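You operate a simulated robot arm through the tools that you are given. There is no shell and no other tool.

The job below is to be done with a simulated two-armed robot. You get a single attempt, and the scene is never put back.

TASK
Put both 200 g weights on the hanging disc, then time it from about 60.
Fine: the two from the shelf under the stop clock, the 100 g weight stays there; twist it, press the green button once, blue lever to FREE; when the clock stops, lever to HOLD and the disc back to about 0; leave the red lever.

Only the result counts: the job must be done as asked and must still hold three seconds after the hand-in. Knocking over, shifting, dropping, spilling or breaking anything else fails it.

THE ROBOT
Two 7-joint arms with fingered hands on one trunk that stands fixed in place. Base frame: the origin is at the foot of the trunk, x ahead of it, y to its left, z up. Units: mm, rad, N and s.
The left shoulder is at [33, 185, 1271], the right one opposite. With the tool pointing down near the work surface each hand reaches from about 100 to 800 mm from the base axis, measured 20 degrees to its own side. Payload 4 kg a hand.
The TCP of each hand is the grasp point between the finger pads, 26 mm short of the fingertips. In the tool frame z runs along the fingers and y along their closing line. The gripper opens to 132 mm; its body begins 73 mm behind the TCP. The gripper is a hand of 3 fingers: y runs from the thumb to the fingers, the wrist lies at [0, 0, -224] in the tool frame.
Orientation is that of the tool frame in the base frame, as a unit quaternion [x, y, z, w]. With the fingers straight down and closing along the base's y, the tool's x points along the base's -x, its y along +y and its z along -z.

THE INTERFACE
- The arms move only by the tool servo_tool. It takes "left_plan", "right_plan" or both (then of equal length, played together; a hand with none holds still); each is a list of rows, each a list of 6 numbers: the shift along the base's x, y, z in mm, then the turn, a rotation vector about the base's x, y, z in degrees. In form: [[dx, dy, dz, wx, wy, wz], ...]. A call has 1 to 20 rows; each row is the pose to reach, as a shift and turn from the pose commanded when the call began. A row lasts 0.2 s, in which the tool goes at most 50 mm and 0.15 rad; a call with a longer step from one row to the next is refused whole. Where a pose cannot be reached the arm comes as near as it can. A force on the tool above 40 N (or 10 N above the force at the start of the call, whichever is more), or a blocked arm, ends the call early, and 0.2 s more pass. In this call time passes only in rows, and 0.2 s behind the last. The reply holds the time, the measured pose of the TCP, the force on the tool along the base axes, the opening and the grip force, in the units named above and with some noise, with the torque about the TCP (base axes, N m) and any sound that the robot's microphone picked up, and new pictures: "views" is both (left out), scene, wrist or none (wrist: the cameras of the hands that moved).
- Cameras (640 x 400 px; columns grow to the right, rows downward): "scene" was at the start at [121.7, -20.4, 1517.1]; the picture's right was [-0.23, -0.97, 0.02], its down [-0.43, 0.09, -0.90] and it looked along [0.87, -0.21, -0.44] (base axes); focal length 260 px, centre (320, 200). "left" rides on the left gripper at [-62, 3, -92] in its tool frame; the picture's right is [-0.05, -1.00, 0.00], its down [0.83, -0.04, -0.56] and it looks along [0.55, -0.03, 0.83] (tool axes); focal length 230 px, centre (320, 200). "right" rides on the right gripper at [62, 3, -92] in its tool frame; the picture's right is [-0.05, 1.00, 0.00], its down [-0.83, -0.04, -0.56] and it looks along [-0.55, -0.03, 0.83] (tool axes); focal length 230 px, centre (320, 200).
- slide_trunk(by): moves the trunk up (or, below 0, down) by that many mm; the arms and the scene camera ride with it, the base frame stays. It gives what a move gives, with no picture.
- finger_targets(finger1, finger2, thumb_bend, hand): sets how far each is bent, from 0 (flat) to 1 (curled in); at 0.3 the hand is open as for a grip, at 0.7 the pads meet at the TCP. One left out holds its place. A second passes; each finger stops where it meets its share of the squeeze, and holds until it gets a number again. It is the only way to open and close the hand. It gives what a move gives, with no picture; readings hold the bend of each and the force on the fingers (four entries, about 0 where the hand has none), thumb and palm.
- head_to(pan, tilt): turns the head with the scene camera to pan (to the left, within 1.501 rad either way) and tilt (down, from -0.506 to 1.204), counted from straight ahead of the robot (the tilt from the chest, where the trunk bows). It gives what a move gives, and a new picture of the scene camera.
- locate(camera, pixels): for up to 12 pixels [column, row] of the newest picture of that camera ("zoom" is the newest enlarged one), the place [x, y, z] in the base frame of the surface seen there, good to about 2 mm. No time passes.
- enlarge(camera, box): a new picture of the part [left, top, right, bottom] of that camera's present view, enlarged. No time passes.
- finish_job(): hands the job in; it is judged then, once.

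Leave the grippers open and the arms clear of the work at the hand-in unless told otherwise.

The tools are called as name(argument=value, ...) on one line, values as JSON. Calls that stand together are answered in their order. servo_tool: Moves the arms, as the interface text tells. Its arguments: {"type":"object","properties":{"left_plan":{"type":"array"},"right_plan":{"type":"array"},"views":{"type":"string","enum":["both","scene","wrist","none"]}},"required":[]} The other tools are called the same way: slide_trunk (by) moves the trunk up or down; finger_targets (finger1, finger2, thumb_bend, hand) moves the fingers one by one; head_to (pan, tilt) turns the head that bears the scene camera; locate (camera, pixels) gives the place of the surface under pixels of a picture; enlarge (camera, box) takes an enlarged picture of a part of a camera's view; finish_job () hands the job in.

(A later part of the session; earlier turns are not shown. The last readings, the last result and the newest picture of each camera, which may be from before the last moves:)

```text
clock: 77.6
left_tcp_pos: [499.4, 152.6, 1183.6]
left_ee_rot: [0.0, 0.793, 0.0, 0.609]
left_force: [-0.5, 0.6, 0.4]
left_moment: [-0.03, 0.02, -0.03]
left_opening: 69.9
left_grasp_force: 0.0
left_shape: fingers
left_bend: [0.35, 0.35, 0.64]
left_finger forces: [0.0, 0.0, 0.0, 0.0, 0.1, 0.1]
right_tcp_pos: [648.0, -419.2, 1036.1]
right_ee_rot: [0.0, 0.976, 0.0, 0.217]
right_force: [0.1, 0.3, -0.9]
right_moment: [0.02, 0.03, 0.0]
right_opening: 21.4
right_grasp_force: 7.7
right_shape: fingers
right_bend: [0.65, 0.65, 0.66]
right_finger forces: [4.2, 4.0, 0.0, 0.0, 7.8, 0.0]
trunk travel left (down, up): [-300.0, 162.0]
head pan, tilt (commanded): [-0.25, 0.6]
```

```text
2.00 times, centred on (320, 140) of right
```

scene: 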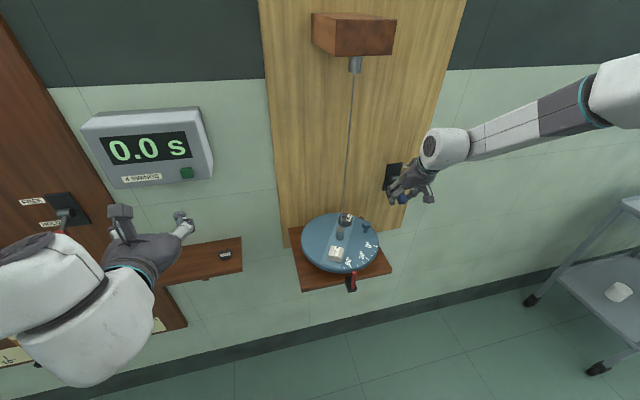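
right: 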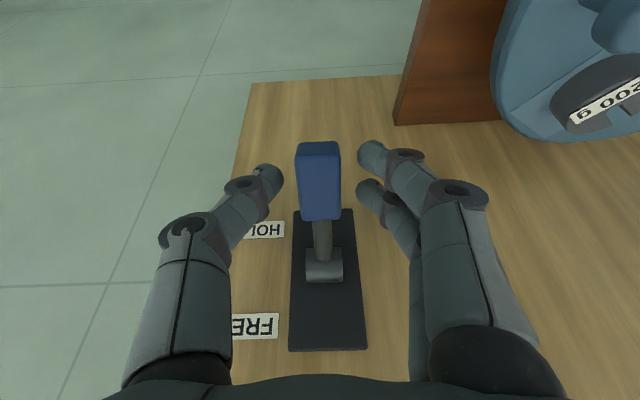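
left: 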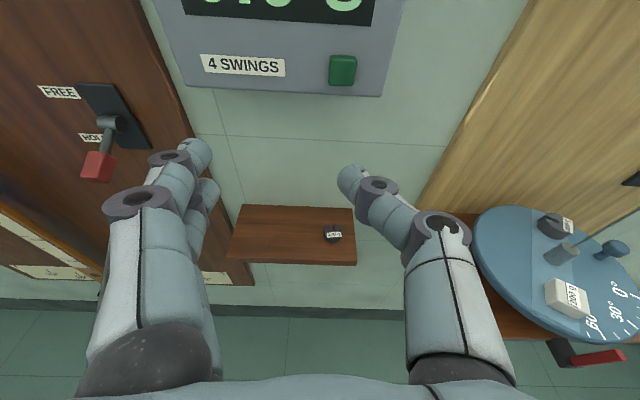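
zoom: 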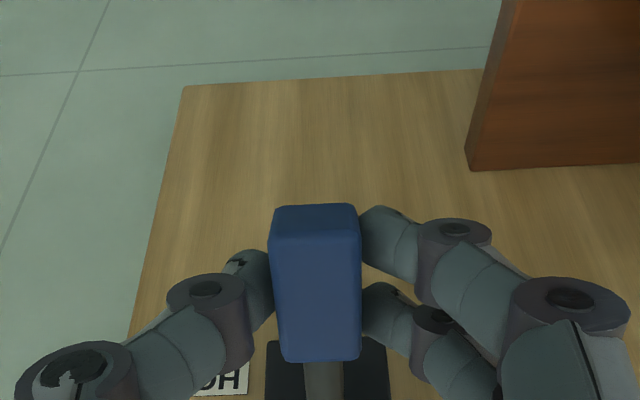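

Gripped at 7.8 N. Swing the lever up along its arc (about +54 mm) to FREE.

servo_tool(right_plan=[[-4.2, 0, 13, 0, 0, 0], [-5.7, 0, 27, 0, 0, 0], [-4.2, 0, 41, 0, 0, 0], [-1.7, 0, 50, 0, 0, 0], [0, 0, 55, 0, 0, 0]], views="both")

enlarge(camera="scene", box=[280, 150, 440, 300])

enlarge(camera="right", box=[160, 40, 480, 300])

```text
clock: 78.8
left_tcp_pos: [498.8, 153.5, 1182.1]
left_ee_rot: [0.0, 0.794, 0.0, 0.609]
left_force: [0.0, -0.5, -0.1]
left_moment: [-0.01, 0.02, 0.02]
left_opening: 69.8
left_grasp_force: 0.0
left_shape: fingers
left_bend: [0.35, 0.35, 0.64]
left_finger forces: [0.1, 0.0, 0.1, 0.0, 0.0, 0.0]
right_tcp_pos: [648.4, -419.1, 1091.8]
right_ee_rot: [0.001, 0.976, 0.0, 0.216]
right_force: [-5.8, 2.3, -2.4]
right_moment: [0.07, 0.21, 0.01]
right_opening: 21.2
right_grasp_force: 8.9
right_shape: fingers
right_bend: [0.66, 0.65, 0.67]
right_finger forces: [5.7, 3.9, 0.1, 0.1, 7.2, 0.0]
trunk travel left (down, up): [-300.0, 162.0]
head pan, tilt (commanded): [-0.25, 0.6]
```

scene: 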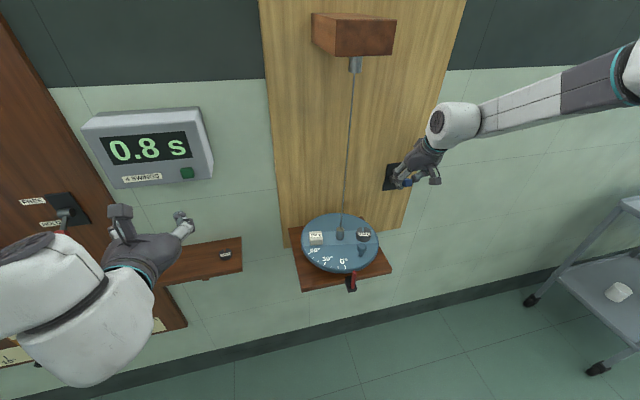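
right: 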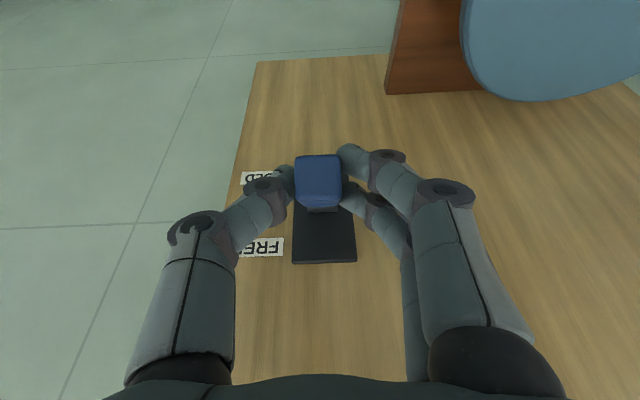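

```text
2.67 times, centred on (360, 225) of scene
```

zoom: 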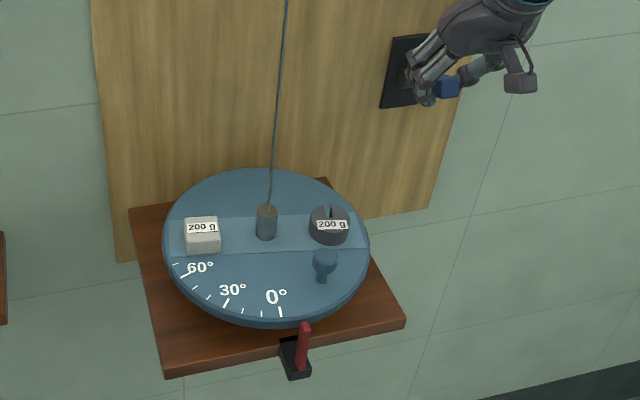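

```text
1.54 times, centred on (320, 170) of right
```

zoom: 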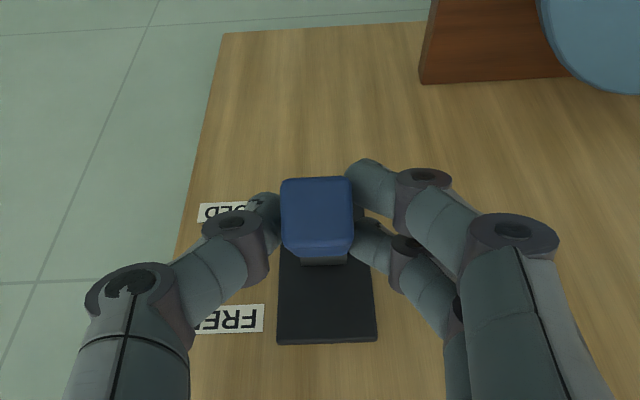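

The clock is running (0.8 s) and the disc swings. I'll check whether the lever is fully at FREE.

locate(camera="right", pixels=[[318, 160], [318, 175], [318, 190], [318, 203], [322, 210], [300, 175], [338, 175], [315, 240]])

enlarge(camera="scene", box=[370, 140, 450, 210])

```text
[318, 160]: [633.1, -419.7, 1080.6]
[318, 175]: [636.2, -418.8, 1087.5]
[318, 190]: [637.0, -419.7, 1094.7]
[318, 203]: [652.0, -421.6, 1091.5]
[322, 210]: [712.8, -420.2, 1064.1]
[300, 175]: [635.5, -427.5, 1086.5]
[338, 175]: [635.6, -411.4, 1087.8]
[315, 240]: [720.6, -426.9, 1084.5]
```

```text
5.71 times, centred on (410, 175) of scene
```

zoom: 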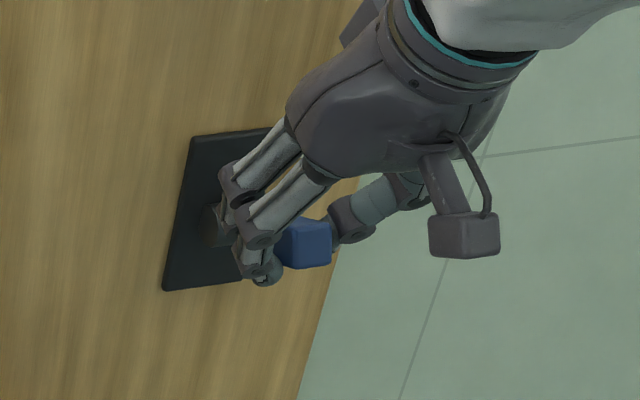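

The handle end is at z≈1087 (≈+24°), so the lever is fully at FREE. I keep holding the handle still and wait, watching clock and disc.

servo_tool(right_plan=[[0, 0, 0, 0, 0, 0], [0, 0, 0, 0, 0, 0], [0, 0, 0, 0, 0, 0]], views="scene")

enlarge(camera="scene", box=[280, 180, 410, 300])

```text
clock: 79.6
left_tcp_pos: [498.7, 152.9, 1184.1]
left_ee_rot: [0.0, 0.793, 0.0, 0.609]
left_force: [-0.6, 0.5, -0.3]
left_moment: [-0.01, -0.04, 0.0]
left_opening: 69.7
left_grasp_force: 0.1
left_shape: fingers
left_bend: [0.35, 0.35, 0.64]
left_finger forces: [0.0, 0.0, 0.0, 0.1, 0.0, 0.1]
right_tcp_pos: [647.7, -419.7, 1091.5]
right_ee_rot: [0.001, 0.977, 0.0, 0.215]
right_force: [-5.6, 2.4, -3.5]
right_moment: [0.07, 0.22, 0.01]
right_opening: 21.6
right_grasp_force: 8.7
right_shape: fingers
right_bend: [0.66, 0.65, 0.67]
right_finger forces: [5.8, 3.9, 0.0, 0.0, 7.2, 0.1]
trunk travel left (down, up): [-300.0, 162.0]
head pan, tilt (commanded): [-0.25, 0.6]
```

scene: 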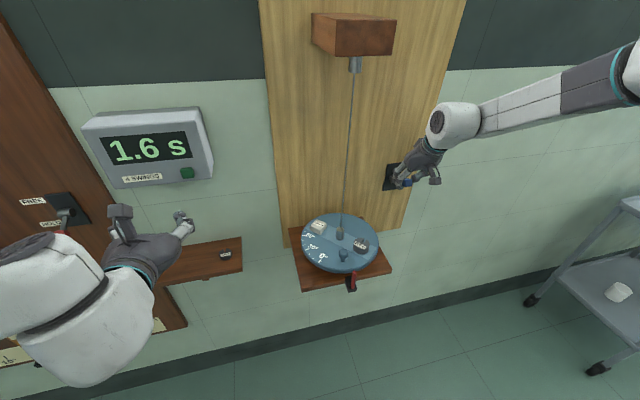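

```text
3.33 times, centred on (345, 240) of scene
```

zoom: 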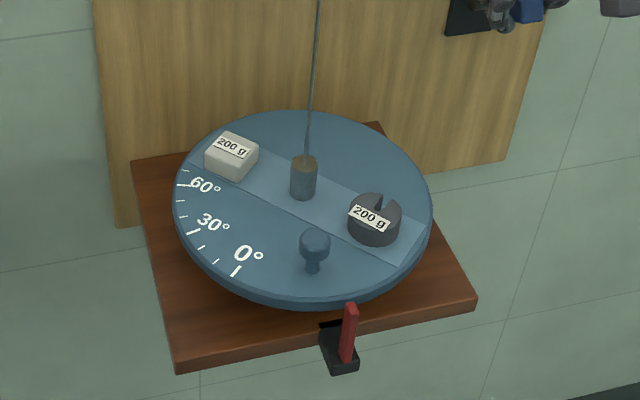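

At 1.6 s it has swung past 0 to the other side; the weights ride along steadily. Wait on.

servo_tool(right_plan=[[0, 0, 0, 0, 0, 0], [0, 0, 0, 0, 0, 0], [0, 0, 0, 0, 0, 0], [0, 0, 0, 0, 0, 0], [0, 0, 0, 0, 0, 0], [0, 0, 0, 0, 0, 0], [0, 0, 0, 0, 0, 0], [0, 0, 0, 0, 0, 0], [0, 0, 0, 0, 0, 0], [0, 0, 0, 0, 0, 0], [0, 0, 0, 0, 0, 0], [0, 0, 0, 0, 0, 0], [0, 0, 0, 0, 0, 0], [0, 0, 0, 0, 0, 0], [0, 0, 0, 0, 0, 0]], views="scene")

```text
clock: 82.8
left_tcp_pos: [499.1, 152.1, 1183.5]
left_ee_rot: [0.0, 0.793, 0.0, 0.609]
left_force: [-0.3, -0.6, -0.4]
left_moment: [0.0, -0.01, 0.0]
left_opening: 69.6
left_grasp_force: 0.1
left_shape: fingers
left_bend: [0.35, 0.35, 0.64]
left_finger forces: [0.0, 0.0, 0.0, 0.0, 0.0, 0.0]
right_tcp_pos: [646.7, -420.3, 1092.7]
right_ee_rot: [-0.001, 0.976, 0.0, 0.216]
right_force: [-5.8, 3.2, -3.4]
right_moment: [0.05, 0.22, 0.06]
right_opening: 21.3
right_grasp_force: 8.7
right_shape: fingers
right_bend: [0.66, 0.65, 0.67]
right_finger forces: [5.8, 3.9, 0.1, 0.0, 7.2, 0.0]
trunk travel left (down, up): [-300.0, 162.0]
head pan, tilt (commanded): [-0.25, 0.6]
```

scene: 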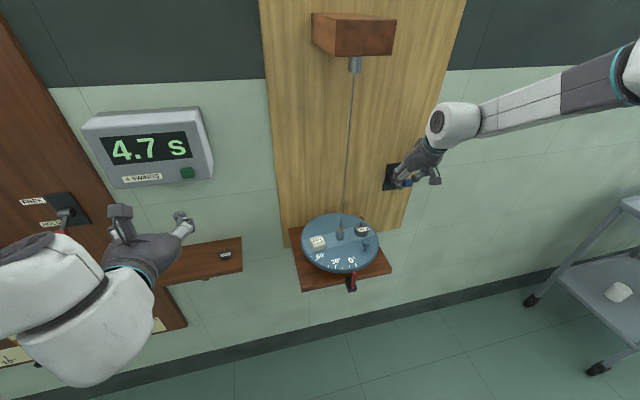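

servo_tool(right_plan=[[0, 0, 0, 0, 0, 0], [0, 0, 0, 0, 0, 0], [0, 0, 0, 0, 0, 0], [0, 0, 0, 0, 0, 0], [0, 0, 0, 0, 0, 0], [0, 0, 0, 0, 0, 0], [0, 0, 0, 0, 0, 0], [0, 0, 0, 0, 0, 0], [0, 0, 0, 0, 0, 0], [0, 0, 0, 0, 0, 0], [0, 0, 0, 0, 0, 0], [0, 0, 0, 0, 0, 0], [0, 0, 0, 0, 0, 0], [0, 0, 0, 0, 0, 0], [0, 0, 0, 0, 0, 0], [0, 0, 0, 0, 0, 0], [0, 0, 0, 0, 0, 0], [0, 0, 0, 0, 0, 0], [0, 0, 0, 0, 0, 0], [0, 0, 0, 0, 0, 0]], views="scene")

```text
clock: 87.0
left_tcp_pos: [498.1, 153.2, 1185.0]
left_ee_rot: [0.001, 0.794, 0.0, 0.608]
left_force: [-0.4, 1.2, -1.5]
left_moment: [0.06, -0.02, 0.0]
left_opening: 69.8
left_grasp_force: 0.0
left_shape: fingers
left_bend: [0.35, 0.35, 0.64]
left_finger forces: [0.0, 0.0, 0.0, 0.0, 0.0, 0.0]
right_tcp_pos: [647.2, -421.1, 1092.7]
right_ee_rot: [0.001, 0.976, -0.001, 0.216]
right_force: [-5.3, 2.3, -4.0]
right_moment: [0.08, 0.24, 0.02]
right_opening: 21.3
right_grasp_force: 8.4
right_shape: fingers
right_bend: [0.66, 0.65, 0.67]
right_finger forces: [5.8, 3.9, 0.0, 0.0, 7.1, 0.1]
trunk travel left (down, up): [-300.0, 162.0]
head pan, tilt (commanded): [-0.25, 0.6]
```

scene: 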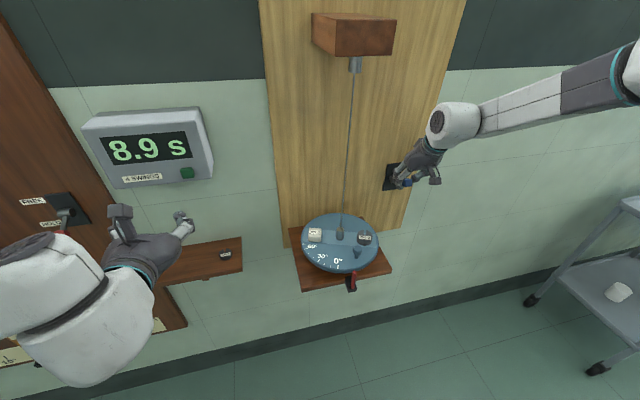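

The clock reads 8.9 s and is still running. Keep waiting.

servo_tool(right_plan=[[0, 0, 0, 0, 0, 0], [0, 0, 0, 0, 0, 0], [0, 0, 0, 0, 0, 0], [0, 0, 0, 0, 0, 0], [0, 0, 0, 0, 0, 0], [0, 0, 0, 0, 0, 0], [0, 0, 0, 0, 0, 0], [0, 0, 0, 0, 0, 0], [0, 0, 0, 0, 0, 0], [0, 0, 0, 0, 0, 0], [0, 0, 0, 0, 0, 0], [0, 0, 0, 0, 0, 0], [0, 0, 0, 0, 0, 0], [0, 0, 0, 0, 0, 0], [0, 0, 0, 0, 0, 0], [0, 0, 0, 0, 0, 0], [0, 0, 0, 0, 0, 0], [0, 0, 0, 0, 0, 0], [0, 0, 0, 0, 0, 0], [0, 0, 0, 0, 0, 0]], views="scene")

```text
clock: 91.2
left_tcp_pos: [498.8, 152.5, 1183.6]
left_ee_rot: [0.001, 0.793, -0.001, 0.609]
left_force: [0.0, -0.5, 0.0]
left_moment: [-0.01, 0.03, 0.01]
left_opening: 69.9
left_grasp_force: 0.0
left_shape: fingers
left_bend: [0.35, 0.35, 0.64]
left_finger forces: [0.0, 0.0, 0.0, 0.0, 0.1, 0.1]
right_tcp_pos: [647.4, -420.1, 1091.7]
right_ee_rot: [-0.001, 0.976, 0.0, 0.216]
right_force: [-6.0, 2.7, -5.0]
right_moment: [0.07, 0.2, 0.03]
right_opening: 21.2
right_grasp_force: 8.4
right_shape: fingers
right_bend: [0.66, 0.65, 0.67]
right_finger forces: [5.9, 4.0, 0.0, 0.0, 7.2, 0.0]
trunk travel left (down, up): [-300.0, 162.0]
head pan, tilt (commanded): [-0.25, 0.6]
```

scene: 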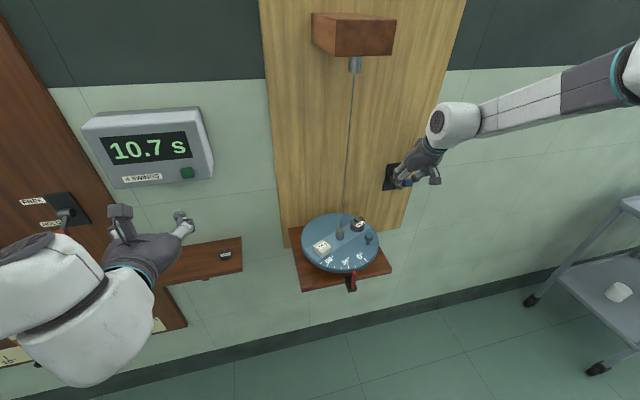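

The clock has stopped at 10.7 s (13.2 s have passed since release; period ≈2.67 s). I'll bring the lever to HOLD timed for the next turning point near +45°, when the disc is momentarily still, so the weights don't slip: 2.4 s wait, then swing the lever down along its arc.

servo_tool(right_plan=[[0, 0, 0, 0, 0, 0], [0, 0, 0, 0, 0, 0], [0, 0, 0, 0, 0, 0], [0, 0, 0, 0, 0, 0], [0, 0, 0, 0, 0, 0], [0, 0, 0, 0, 0, 0], [0, 0, 0, 0, 0, 0], [0, 0, 0, 0, 0, 0], [0, 0, 0, 0, 0, 0], [0, 0, 0, 0, 0, 0], [0, 0, 0, 0, 0, 0], [0, 0, 0, 0, 0, 0], [-3, 0, -10, 0, 0, 0], [-5.7, 0, -28, 0, 0, 0], [-4.2, 0, -42, 0, 0, 0], [-1.7, 0, -50, 0, 0, 0], [0, 0, -55, 0, 0, 0]], views="both")

enlarge(camera="scene", box=[280, 150, 440, 300])

locate(camera="right", pixels=[[318, 145], [318, 155], [318, 170], [318, 185], [318, 200]])

```text
clock: 94.8
left_tcp_pos: [499.5, 152.9, 1183.5]
left_ee_rot: [0.001, 0.794, -0.001, 0.608]
left_force: [0.3, 0.2, -1.0]
left_moment: [0.01, -0.03, -0.01]
left_opening: 69.8
left_grasp_force: 0.0
left_shape: fingers
left_bend: [0.35, 0.35, 0.64]
left_finger forces: [0.1, 0.0, 0.0, 0.1, 0.1, 0.0]
right_tcp_pos: [648.5, -419.6, 1039.7]
right_ee_rot: [0.0, 0.976, 0.0, 0.217]
right_force: [3.0, 1.2, 4.6]
right_moment: [0.03, -0.21, 0.07]
right_opening: 21.6
right_grasp_force: 8.7
right_shape: fingers
right_bend: [0.65, 0.66, 0.67]
right_finger forces: [3.6, 6.0, 0.0, 0.1, 8.0, 0.0]
trunk travel left (down, up): [-300.0, 162.0]
head pan, tilt (commanded): [-0.25, 0.6]
```

scene: 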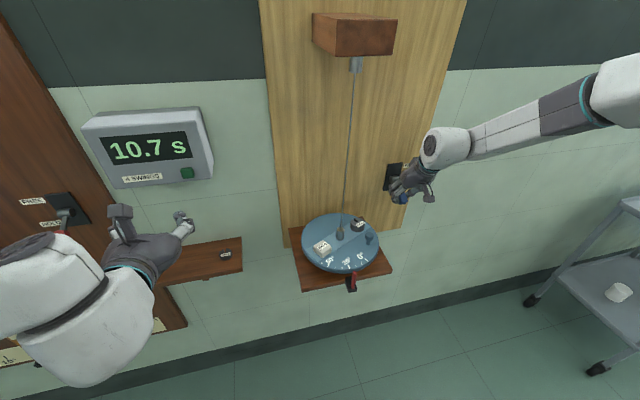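
right: 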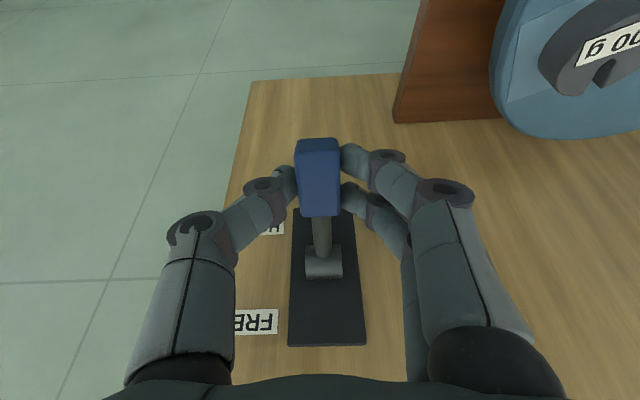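

```text
2.67 times, centred on (360, 225) of scene
```

zoom: 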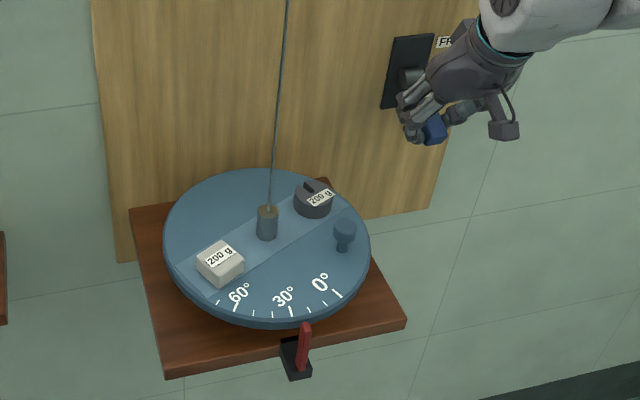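

```text
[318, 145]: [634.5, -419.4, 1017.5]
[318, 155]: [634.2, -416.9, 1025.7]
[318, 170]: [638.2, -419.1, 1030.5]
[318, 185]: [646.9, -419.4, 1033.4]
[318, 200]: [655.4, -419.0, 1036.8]
```

The lever is back down and the disc is held at about +37°. I'll press the lever 3 mm further to be sure it's at its stop and verify the disc stands still.

servo_tool(right_plan=[[0, 0, -2, 0, 0, 0], [1, 0, -4, 0, 0, 0]], views="both")

enlarge(camera="scene", box=[280, 150, 440, 300])

locate(camera="right", pixels=[[318, 145], [318, 155], [318, 170], [318, 185], [318, 200]])

```text
clock: 95.4
left_tcp_pos: [497.8, 152.8, 1184.7]
left_ee_rot: [0.0, 0.794, -0.001, 0.608]
left_force: [0.0, 0.4, -0.4]
left_moment: [0.0, -0.02, -0.01]
left_opening: 69.7
left_grasp_force: 0.0
left_shape: fingers
left_bend: [0.35, 0.35, 0.64]
left_finger forces: [0.1, 0.0, 0.0, 0.0, 0.0, 0.0]
right_tcp_pos: [648.2, -419.4, 1036.0]
right_ee_rot: [0.0, 0.976, -0.002, 0.219]
right_force: [3.2, 0.0, 15.2]
right_moment: [0.0, -0.25, -0.02]
right_opening: 21.2
right_grasp_force: 10.3
right_shape: fingers
right_bend: [0.66, 0.67, 0.67]
right_finger forces: [4.7, 5.6, 0.0, 0.0, 10.2, 0.0]
trunk travel left (down, up): [-300.0, 162.0]
head pan, tilt (commanded): [-0.25, 0.6]
```

scene: 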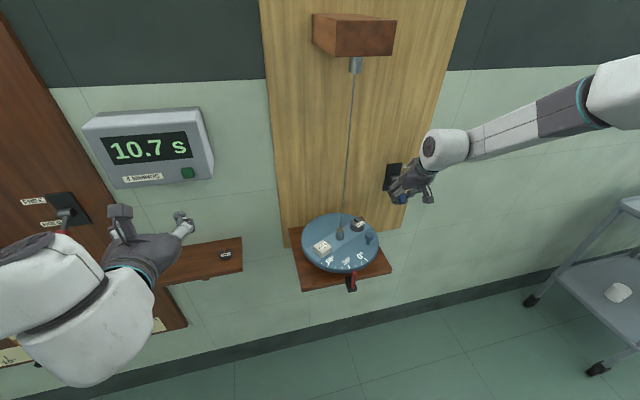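
right: 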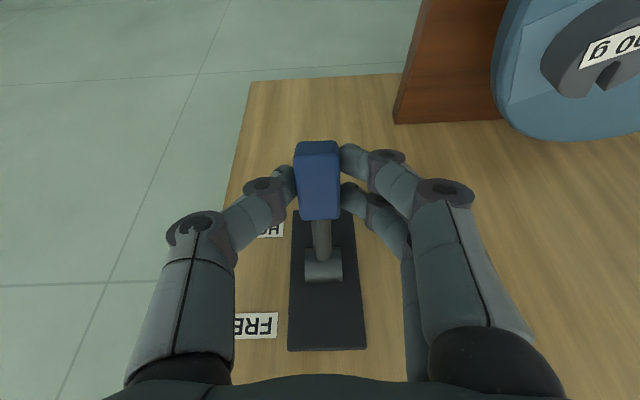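

```text
2.67 times, centred on (360, 225) of scene
```

zoom: 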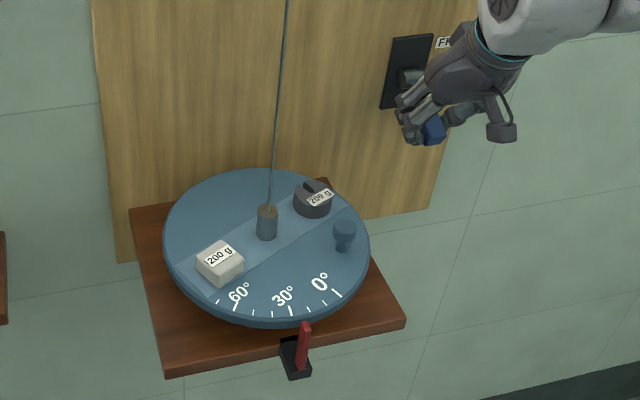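

```text
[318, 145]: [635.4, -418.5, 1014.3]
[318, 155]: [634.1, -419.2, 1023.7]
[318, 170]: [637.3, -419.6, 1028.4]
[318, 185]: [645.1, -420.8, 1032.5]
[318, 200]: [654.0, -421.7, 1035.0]
```

The lever is at its HOLD stop and the disc stands still at ≈37°. Release the handle.

finger_targets(hand="right", finger1=0.56, finger2=0.56, thumb_bend=0.56)

servo_tool(right_plan=[[0, 0, 20, 0, 0, 0], [-10, 0, 50, 0, 0, 0], [-40, 5, 75, 0, 0, 0], [-80, 15, 85, 0, 0, 0], [-120, 35, 85, 0, 0, 0], [-150, 55, 75, 0, 0, 0]], views="both")

enlarge(camera="scene", box=[280, 180, 410, 300])

```text
clock: 96.4
left_tcp_pos: [498.6, 152.1, 1184.0]
left_ee_rot: [0.0, 0.793, 0.0, 0.609]
left_force: [0.4, -0.4, 0.3]
left_moment: [0.01, 0.01, -0.01]
left_opening: 69.4
left_grasp_force: 0.1
left_shape: fingers
left_bend: [0.35, 0.35, 0.64]
left_finger forces: [0.1, 0.1, 0.0, 0.1, 0.0, 0.0]
right_tcp_pos: [648.9, -419.9, 1032.4]
right_ee_rot: [0.001, 0.976, -0.001, 0.217]
right_force: [0.2, -0.2, -0.2]
right_moment: [0.02, 0.02, 0.0]
right_opening: 47.2
right_grasp_force: 0.1
right_shape: fingers
right_bend: [0.56, 0.56, 0.56]
right_finger forces: [0.1, 0.0, 0.1, 0.0, 0.1, 0.0]
trunk travel left (down, up): [-300.0, 162.0]
head pan, tilt (commanded): [-0.25, 0.6]
```

```text
clock: 97.8
left_tcp_pos: [498.6, 154.0, 1182.9]
left_ee_rot: [0.0, 0.793, 0.0, 0.609]
left_force: [0.7, 0.0, 0.3]
left_moment: [-0.04, -0.03, 0.0]
left_opening: 69.9
left_grasp_force: 0.1
left_shape: fingers
left_bend: [0.35, 0.35, 0.64]
left_finger forces: [0.1, 0.1, 0.0, 0.0, 0.0, 0.0]
right_tcp_pos: [497.1, -364.4, 1107.9]
right_ee_rot: [0.001, 0.976, -0.001, 0.217]
right_force: [0.0, -0.1, 0.0]
right_moment: [-0.02, 0.01, -0.01]
right_opening: 47.3
right_grasp_force: 0.0
right_shape: fingers
right_bend: [0.56, 0.56, 0.56]
right_finger forces: [0.0, 0.0, 0.1, 0.0, 0.0, 0.0]
trunk travel left (down, up): [-300.0, 162.0]
head pan, tilt (commanded): [-0.25, 0.6]
```

scene: 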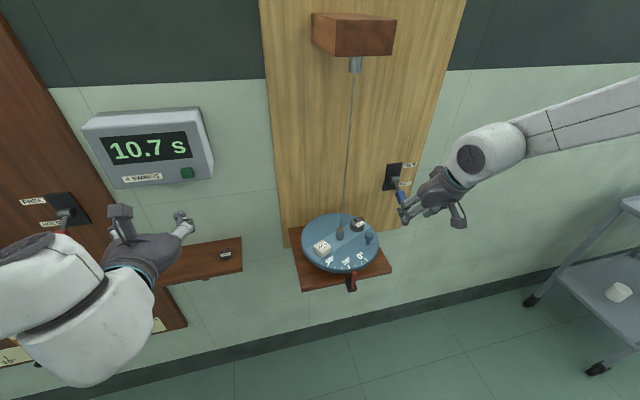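
right: 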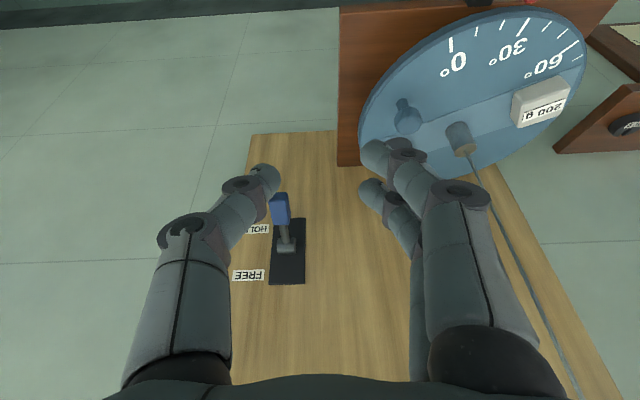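

```text
3.33 times, centred on (345, 240) of scene
```

zoom: 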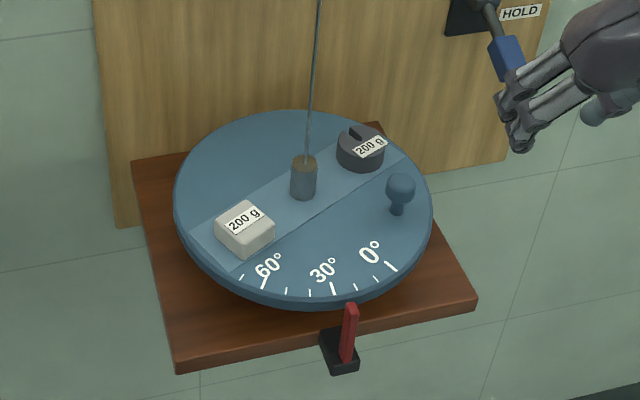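

The lever stays at HOLD; disc held. Measure the knob, weights and marks.

locate(camera="zoom", pixels=[[400, 185], [390, 183], [412, 185], [389, 265], [333, 288], [265, 282], [304, 162], [352, 306], [244, 225], [360, 150], [400, 210]])

locate(camera="right", pixels=[[408, 118], [408, 125], [398, 118], [419, 118], [452, 45], [520, 28], [460, 140], [408, 132]])

```text
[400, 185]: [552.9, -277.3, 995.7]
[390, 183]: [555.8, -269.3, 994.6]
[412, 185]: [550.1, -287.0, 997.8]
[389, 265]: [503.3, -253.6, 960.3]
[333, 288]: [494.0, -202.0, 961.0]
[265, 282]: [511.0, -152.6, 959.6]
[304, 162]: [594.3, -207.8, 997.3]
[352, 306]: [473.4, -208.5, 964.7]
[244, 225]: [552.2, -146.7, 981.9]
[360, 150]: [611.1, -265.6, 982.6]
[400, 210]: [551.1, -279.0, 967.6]
```

```text
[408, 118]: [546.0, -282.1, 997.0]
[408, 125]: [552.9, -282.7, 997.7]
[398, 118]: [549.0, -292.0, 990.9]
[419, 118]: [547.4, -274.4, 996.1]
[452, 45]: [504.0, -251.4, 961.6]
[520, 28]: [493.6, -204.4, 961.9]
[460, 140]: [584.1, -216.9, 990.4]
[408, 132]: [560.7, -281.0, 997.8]
```

The disc stands at ≈26°, knob centre ≈(551.5, -280.5). Move the right hand over the knob, TCP (543, -280.5, 1050).

servo_tool(right_plan=[[10, 25, -10, 0, 0, 0], [22, 50, -25, 0, 0, 0], [36, 72, -42, 0, 0, 0], [46, 84, -57, 0, 0, 0]], views="both")

enlarge(camera="right", box=[160, 40, 480, 240])

locate(camera="right", pixels=[[315, 135], [315, 120], [302, 130], [330, 128], [268, 172], [372, 150], [368, 185], [314, 147]])

```text
clock: 98.8
left_tcp_pos: [499.6, 153.1, 1182.8]
left_ee_rot: [0.0, 0.793, 0.0, 0.609]
left_force: [1.2, 0.4, 0.5]
left_moment: [-0.02, 0.02, 0.01]
left_opening: 69.8
left_grasp_force: 0.1
left_shape: fingers
left_bend: [0.35, 0.35, 0.64]
left_finger forces: [0.1, 0.0, 0.0, 0.0, 0.0, 0.0]
right_tcp_pos: [545.6, -281.6, 1052.4]
right_ee_rot: [0.001, 0.977, 0.0, 0.215]
right_force: [0.1, -0.8, 0.1]
right_moment: [0.02, -0.02, 0.02]
right_opening: 47.1
right_grasp_force: 0.0
right_shape: fingers
right_bend: [0.56, 0.56, 0.56]
right_finger forces: [0.1, 0.1, 0.0, 0.0, 0.0, 0.0]
trunk travel left (down, up): [-300.0, 162.0]
head pan, tilt (commanded): [-0.25, 0.6]
```

scene: 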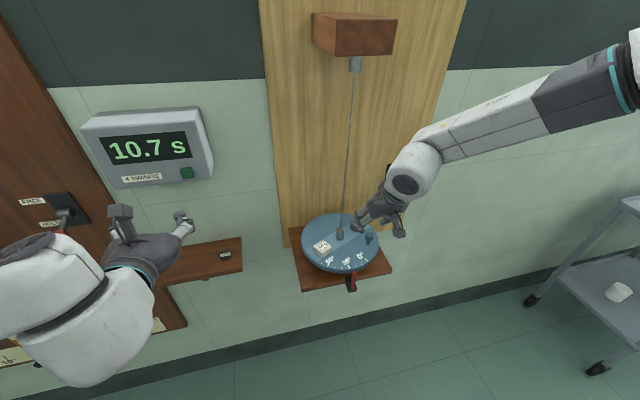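
right: 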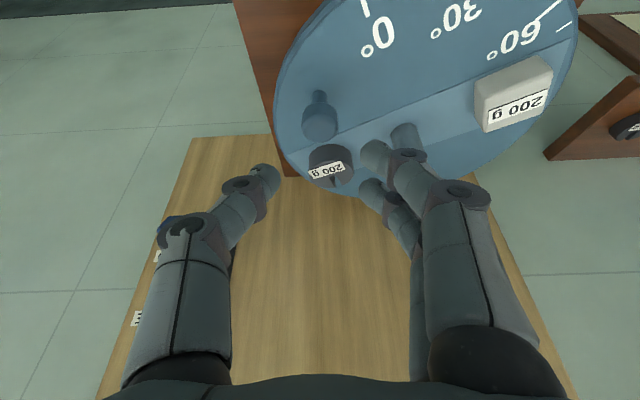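

```text
2.00 times, centred on (320, 140) of right
```

zoom: 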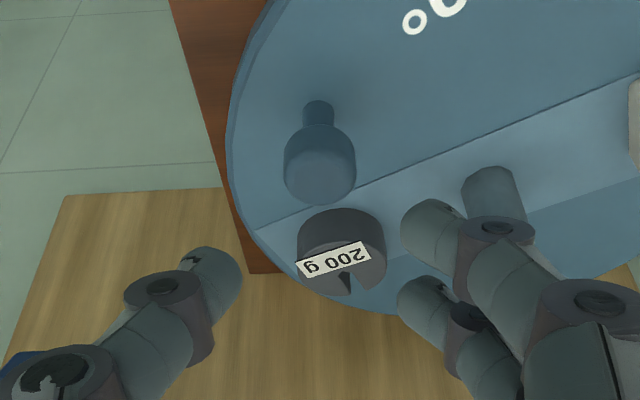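

```text
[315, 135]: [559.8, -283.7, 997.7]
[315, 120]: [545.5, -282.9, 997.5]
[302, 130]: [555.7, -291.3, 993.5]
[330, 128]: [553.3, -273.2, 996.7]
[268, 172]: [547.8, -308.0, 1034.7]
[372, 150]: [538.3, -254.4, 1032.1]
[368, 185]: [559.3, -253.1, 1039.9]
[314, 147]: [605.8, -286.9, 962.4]
```

Aligned with the knob (centre ≈(553, -282)). Lower to z≈1008.

servo_tool(right_plan=[[-1, 0, -15, 0, 0, 0], [-1, 0, -30, 0, 0, 0], [-1, 0, -43, 0, 0, 0]], views="both")

enlarge(camera="right", box=[160, 40, 480, 240])

enlarge(camera="scene", box=[290, 190, 410, 290])

```text
clock: 99.6
left_tcp_pos: [498.4, 151.9, 1183.6]
left_ee_rot: [0.0, 0.793, 0.0, 0.609]
left_force: [-0.9, -0.3, 0.1]
left_moment: [0.02, 0.0, 0.01]
left_opening: 69.5
left_grasp_force: 0.0
left_shape: fingers
left_bend: [0.35, 0.35, 0.64]
left_finger forces: [0.0, 0.0, 0.0, 0.0, 0.0, 0.0]
right_tcp_pos: [543.7, -280.6, 1009.0]
right_ee_rot: [0.0, 0.976, 0.001, 0.217]
right_force: [-0.1, 0.5, 0.7]
right_moment: [0.0, -0.03, -0.01]
right_opening: 47.0
right_grasp_force: 0.1
right_shape: fingers
right_bend: [0.56, 0.56, 0.56]
right_finger forces: [0.0, 0.0, 0.0, 0.1, 0.1, 0.0]
trunk travel left (down, up): [-300.0, 162.0]
head pan, tilt (commanded): [-0.25, 0.6]
```

scene: 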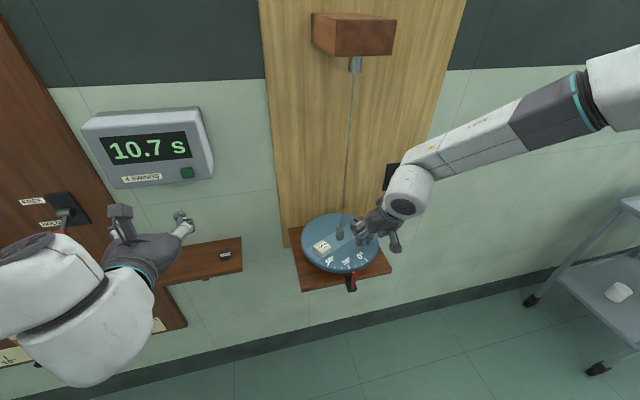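
right: 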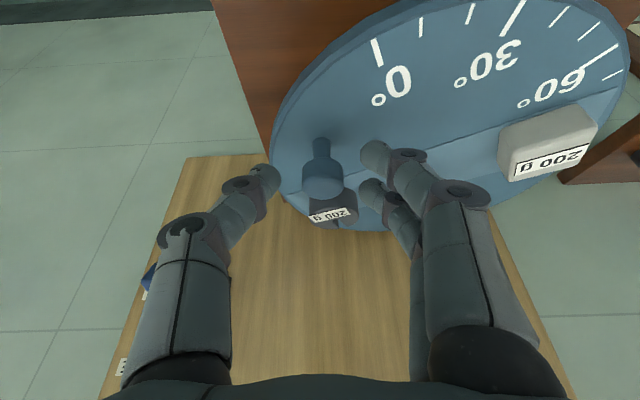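

```text
2.00 times, centred on (320, 140) of right
```

zoom: 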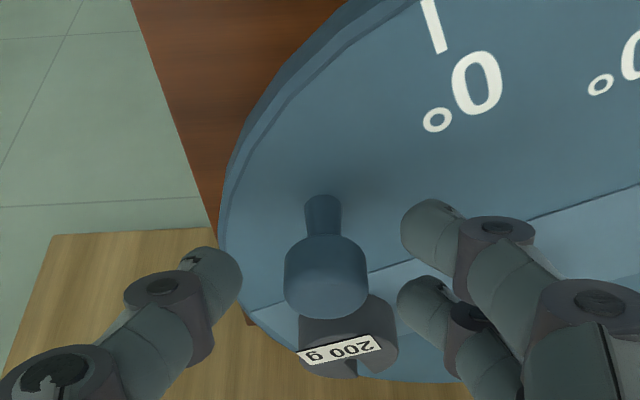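

```text
4.00 times, centred on (350, 240) of scene
```

zoom: 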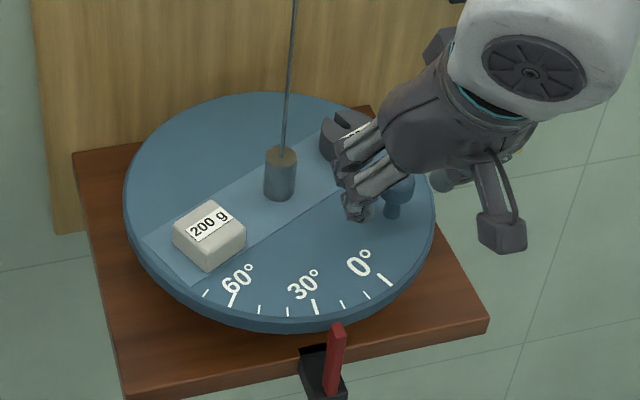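

The knob is between thumb and fingers; close lightly on it.

finger_targets(hand="right", finger1=0.68, finger2=0.68, thumb_bend=0.67)

enlarge(camera="right", box=[160, 40, 480, 240])

```text
clock: 100.6
left_tcp_pos: [498.7, 152.7, 1183.0]
left_ee_rot: [0.0, 0.793, 0.0, 0.609]
left_force: [-0.3, 0.3, 0.1]
left_moment: [-0.04, 0.03, 0.02]
left_opening: 69.7
left_grasp_force: 0.0
left_shape: fingers
left_bend: [0.35, 0.35, 0.64]
left_finger forces: [0.1, 0.0, 0.1, 0.0, 0.0, 0.0]
right_tcp_pos: [543.8, -282.2, 1009.1]
right_ee_rot: [-0.001, 0.976, 0.0, 0.216]
right_force: [0.0, 1.2, -2.2]
right_moment: [0.01, 0.04, -0.02]
right_opening: 18.4
right_grasp_force: 2.9
right_shape: fingers
right_bend: [0.66, 0.64, 0.66]
right_finger forces: [1.1, 2.8, 0.1, 0.1, 2.6, 0.0]
trunk travel left (down, up): [-300.0, 162.0]
head pan, tilt (commanded): [-0.25, 0.6]
```

```text
2.00 times, centred on (320, 140) of right
```

zoom: 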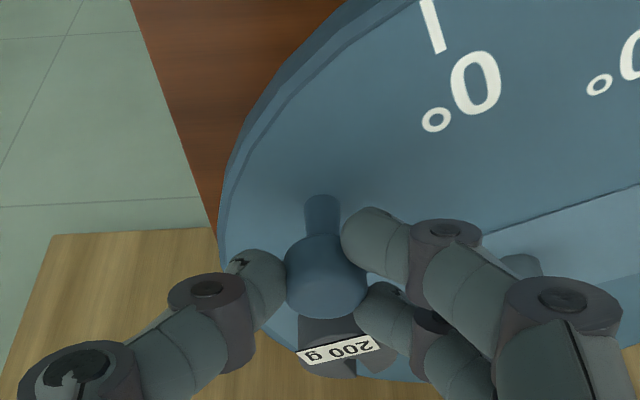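

Enclosed with light force. Turn the disc back clockwise along the arc by about 26°.

servo_tool(right_plan=[[-3.4, 2.1, 0, 0, 0, 0], [-6.9, 4.3, 0, 0, 0, 0], [-12.4, 8.6, 0, 0, 0, 0], [-17.6, 13.3, 0, 0, 0, 0], [-22.3, 18.5, 0, 0, 0, 0], [-26.9, 24.5, 0, 0, 0, 0]], views="both")

enlarge(camera="scene", box=[290, 190, 410, 290])

locate(camera="zoom", pixels=[[352, 287], [312, 295], [250, 270], [278, 155], [337, 330]])

```text
clock: 102.0
left_tcp_pos: [498.9, 153.8, 1183.3]
left_ee_rot: [0.001, 0.794, 0.0, 0.608]
left_force: [0.3, 0.9, 0.5]
left_moment: [0.0, 0.01, 0.0]
left_opening: 69.7
left_grasp_force: 0.0
left_shape: fingers
left_bend: [0.35, 0.35, 0.64]
left_finger forces: [0.1, 0.0, 0.0, 0.0, 0.0, 0.1]
right_tcp_pos: [515.8, -257.6, 1009.0]
right_ee_rot: [0.001, 0.976, 0.0, 0.217]
right_force: [-2.2, -3.8, 1.9]
right_moment: [-0.08, 0.06, -0.04]
right_opening: 17.1
right_grasp_force: 4.2
right_shape: fingers
right_bend: [0.68, 0.65, 0.66]
right_finger forces: [0.0, 1.9, 0.0, 0.0, 6.7, 0.0]
trunk travel left (down, up): [-300.0, 162.0]
head pan, tilt (commanded): [-0.25, 0.6]
```

scene: 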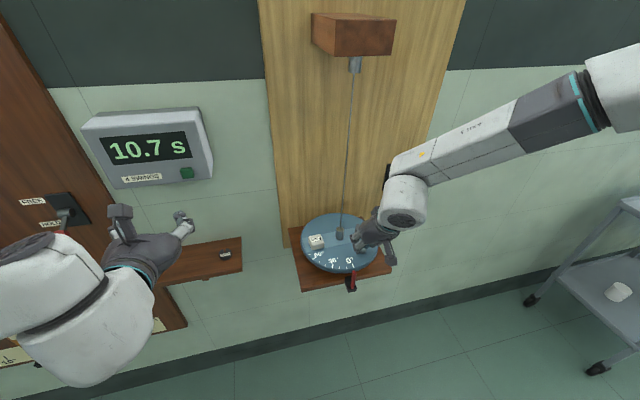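
right: 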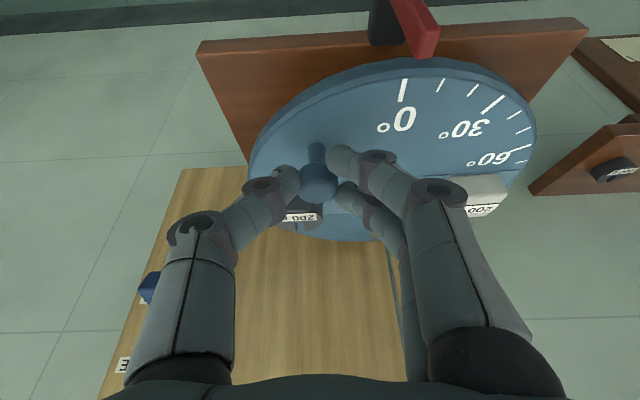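

```text
4.00 times, centred on (350, 240) of scene
```

zoom: 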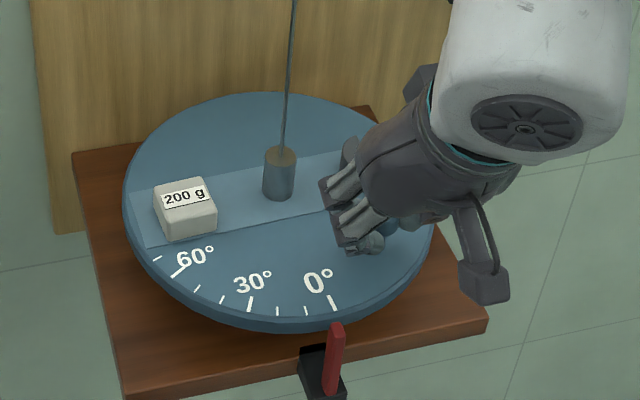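

```text
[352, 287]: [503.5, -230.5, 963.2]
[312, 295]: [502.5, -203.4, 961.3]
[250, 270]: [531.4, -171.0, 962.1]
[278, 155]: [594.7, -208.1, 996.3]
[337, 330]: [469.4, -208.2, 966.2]
```

Now the 0 mark is near the pointer. I'll measure the 0 and 30 marks precisely in the zoomed view.

locate(camera="zoom", pixels=[[334, 303], [331, 297], [336, 308], [250, 306], [178, 273], [306, 311], [277, 311], [336, 326], [132, 245], [190, 205]])

locate(camera="right", pixels=[[403, 90], [403, 82], [404, 98], [493, 105], [412, 20], [425, 45]])

```text
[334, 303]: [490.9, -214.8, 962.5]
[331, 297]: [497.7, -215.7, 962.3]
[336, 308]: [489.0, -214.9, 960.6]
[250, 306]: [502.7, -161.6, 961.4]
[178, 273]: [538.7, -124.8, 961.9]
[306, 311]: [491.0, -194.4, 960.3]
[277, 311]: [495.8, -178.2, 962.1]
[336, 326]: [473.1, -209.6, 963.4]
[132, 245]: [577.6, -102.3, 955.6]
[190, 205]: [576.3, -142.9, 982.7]
```

```text
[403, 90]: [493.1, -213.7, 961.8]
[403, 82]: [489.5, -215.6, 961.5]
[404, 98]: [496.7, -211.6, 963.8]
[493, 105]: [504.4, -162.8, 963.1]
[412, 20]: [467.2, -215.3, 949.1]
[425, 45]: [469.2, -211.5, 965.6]
```

The reading is about +2.5°. Turn back about 2.5° more.

servo_tool(right_plan=[[-1.1, 1.4, 0, 0, 0, 0], [-2.1, 2.8, 0, 0, 0, 0]], views="both")

enlarge(camera="scene", box=[290, 190, 410, 290])

locate(camera="zoom", pixels=[[331, 303], [329, 297], [247, 306], [175, 273], [336, 326]])

locate(camera="right", pixels=[[403, 90], [407, 90], [403, 82], [425, 45]])

```text
clock: 102.6
left_tcp_pos: [498.1, 152.8, 1183.9]
left_ee_rot: [0.0, 0.793, 0.0, 0.609]
left_force: [-0.9, -0.5, -0.7]
left_moment: [-0.01, -0.05, -0.02]
left_opening: 69.4
left_grasp_force: 0.1
left_shape: fingers
left_bend: [0.35, 0.35, 0.64]
left_finger forces: [0.0, 0.0, 0.1, 0.1, 0.0, 0.0]
right_tcp_pos: [514.7, -255.1, 1009.1]
right_ee_rot: [0.0, 0.976, 0.0, 0.217]
right_force: [-4.8, -5.5, 2.8]
right_moment: [-0.11, 0.04, -0.16]
right_opening: 17.8
right_grasp_force: 4.4
right_shape: fingers
right_bend: [0.68, 0.66, 0.66]
right_finger forces: [0.0, 1.6, 0.0, 0.0, 8.3, 0.0]
trunk travel left (down, up): [-300.0, 162.0]
head pan, tilt (commanded): [-0.25, 0.6]
```

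scene: 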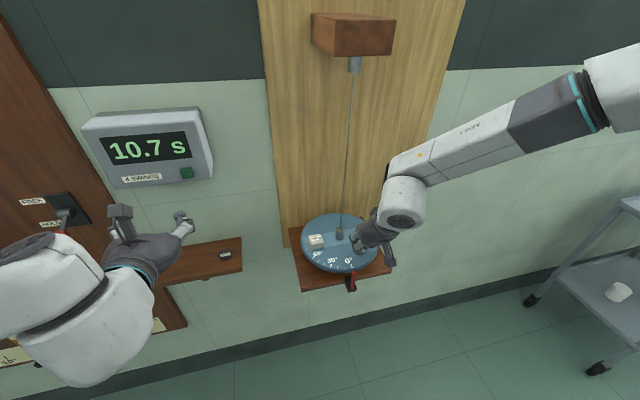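
right: 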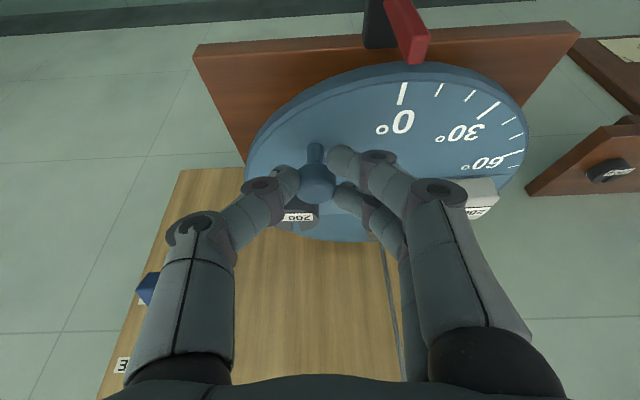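

```text
4.00 times, centred on (350, 240) of scene
```

zoom: 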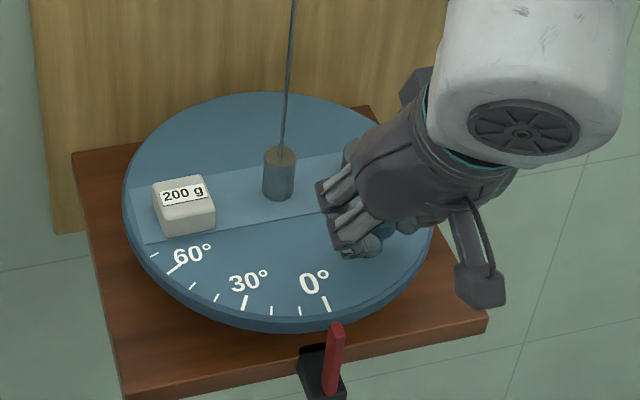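

```text
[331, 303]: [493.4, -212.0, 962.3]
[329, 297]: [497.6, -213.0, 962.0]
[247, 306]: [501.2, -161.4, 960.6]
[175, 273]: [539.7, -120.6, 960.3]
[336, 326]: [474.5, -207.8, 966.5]
```

```text
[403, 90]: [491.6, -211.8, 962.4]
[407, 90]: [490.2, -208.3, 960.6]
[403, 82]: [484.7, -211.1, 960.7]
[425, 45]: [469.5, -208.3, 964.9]
```

The 0 mark is now at the pointer within about 1°. Release the knob.

finger_targets(hand="right", finger1=0.56, finger2=0.56, thumb_bend=0.56)

enlarge(camera="scene", box=[290, 190, 410, 290])

enlarge(camera="right", box=[160, 40, 480, 240])

```text
clock: 103.6
left_tcp_pos: [499.4, 152.8, 1183.0]
left_ee_rot: [0.001, 0.794, -0.001, 0.608]
left_force: [-0.2, 0.2, 0.8]
left_moment: [-0.03, -0.02, 0.0]
left_opening: 69.7
left_grasp_force: 0.1
left_shape: fingers
left_bend: [0.35, 0.35, 0.64]
left_finger forces: [0.1, 0.0, 0.1, 0.1, 0.2, 0.0]
right_tcp_pos: [514.9, -255.0, 1009.2]
right_ee_rot: [0.0, 0.976, -0.001, 0.216]
right_force: [-0.2, 0.3, 0.5]
right_moment: [0.01, -0.03, 0.02]
right_opening: 47.2
right_grasp_force: 0.1
right_shape: fingers
right_bend: [0.56, 0.56, 0.56]
right_finger forces: [0.1, 0.1, 0.1, 0.0, 0.1, 0.0]
trunk travel left (down, up): [-300.0, 162.0]
head pan, tilt (commanded): [-0.25, 0.6]
```

```text
4.00 times, centred on (350, 240) of scene
```

zoom: 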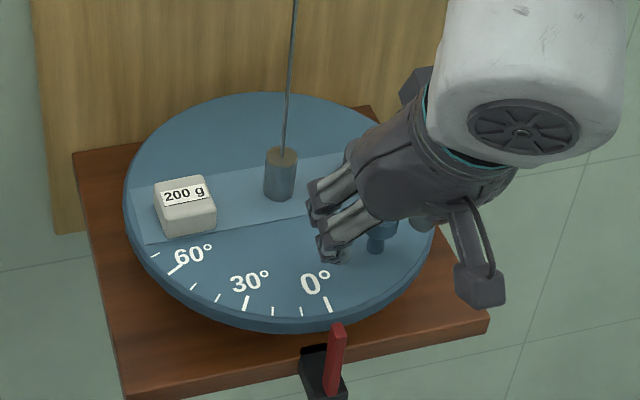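

```text
2.00 times, centred on (320, 140) of right
```

zoom: 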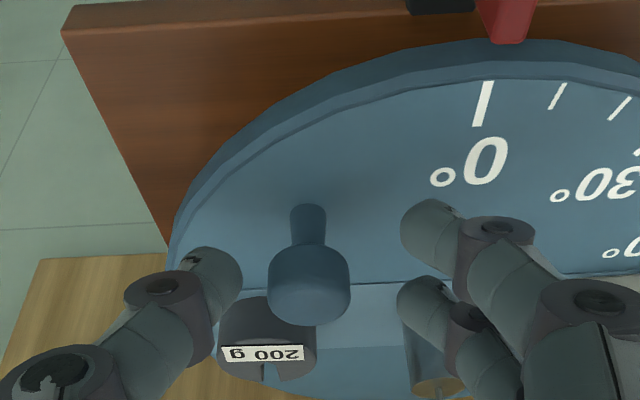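

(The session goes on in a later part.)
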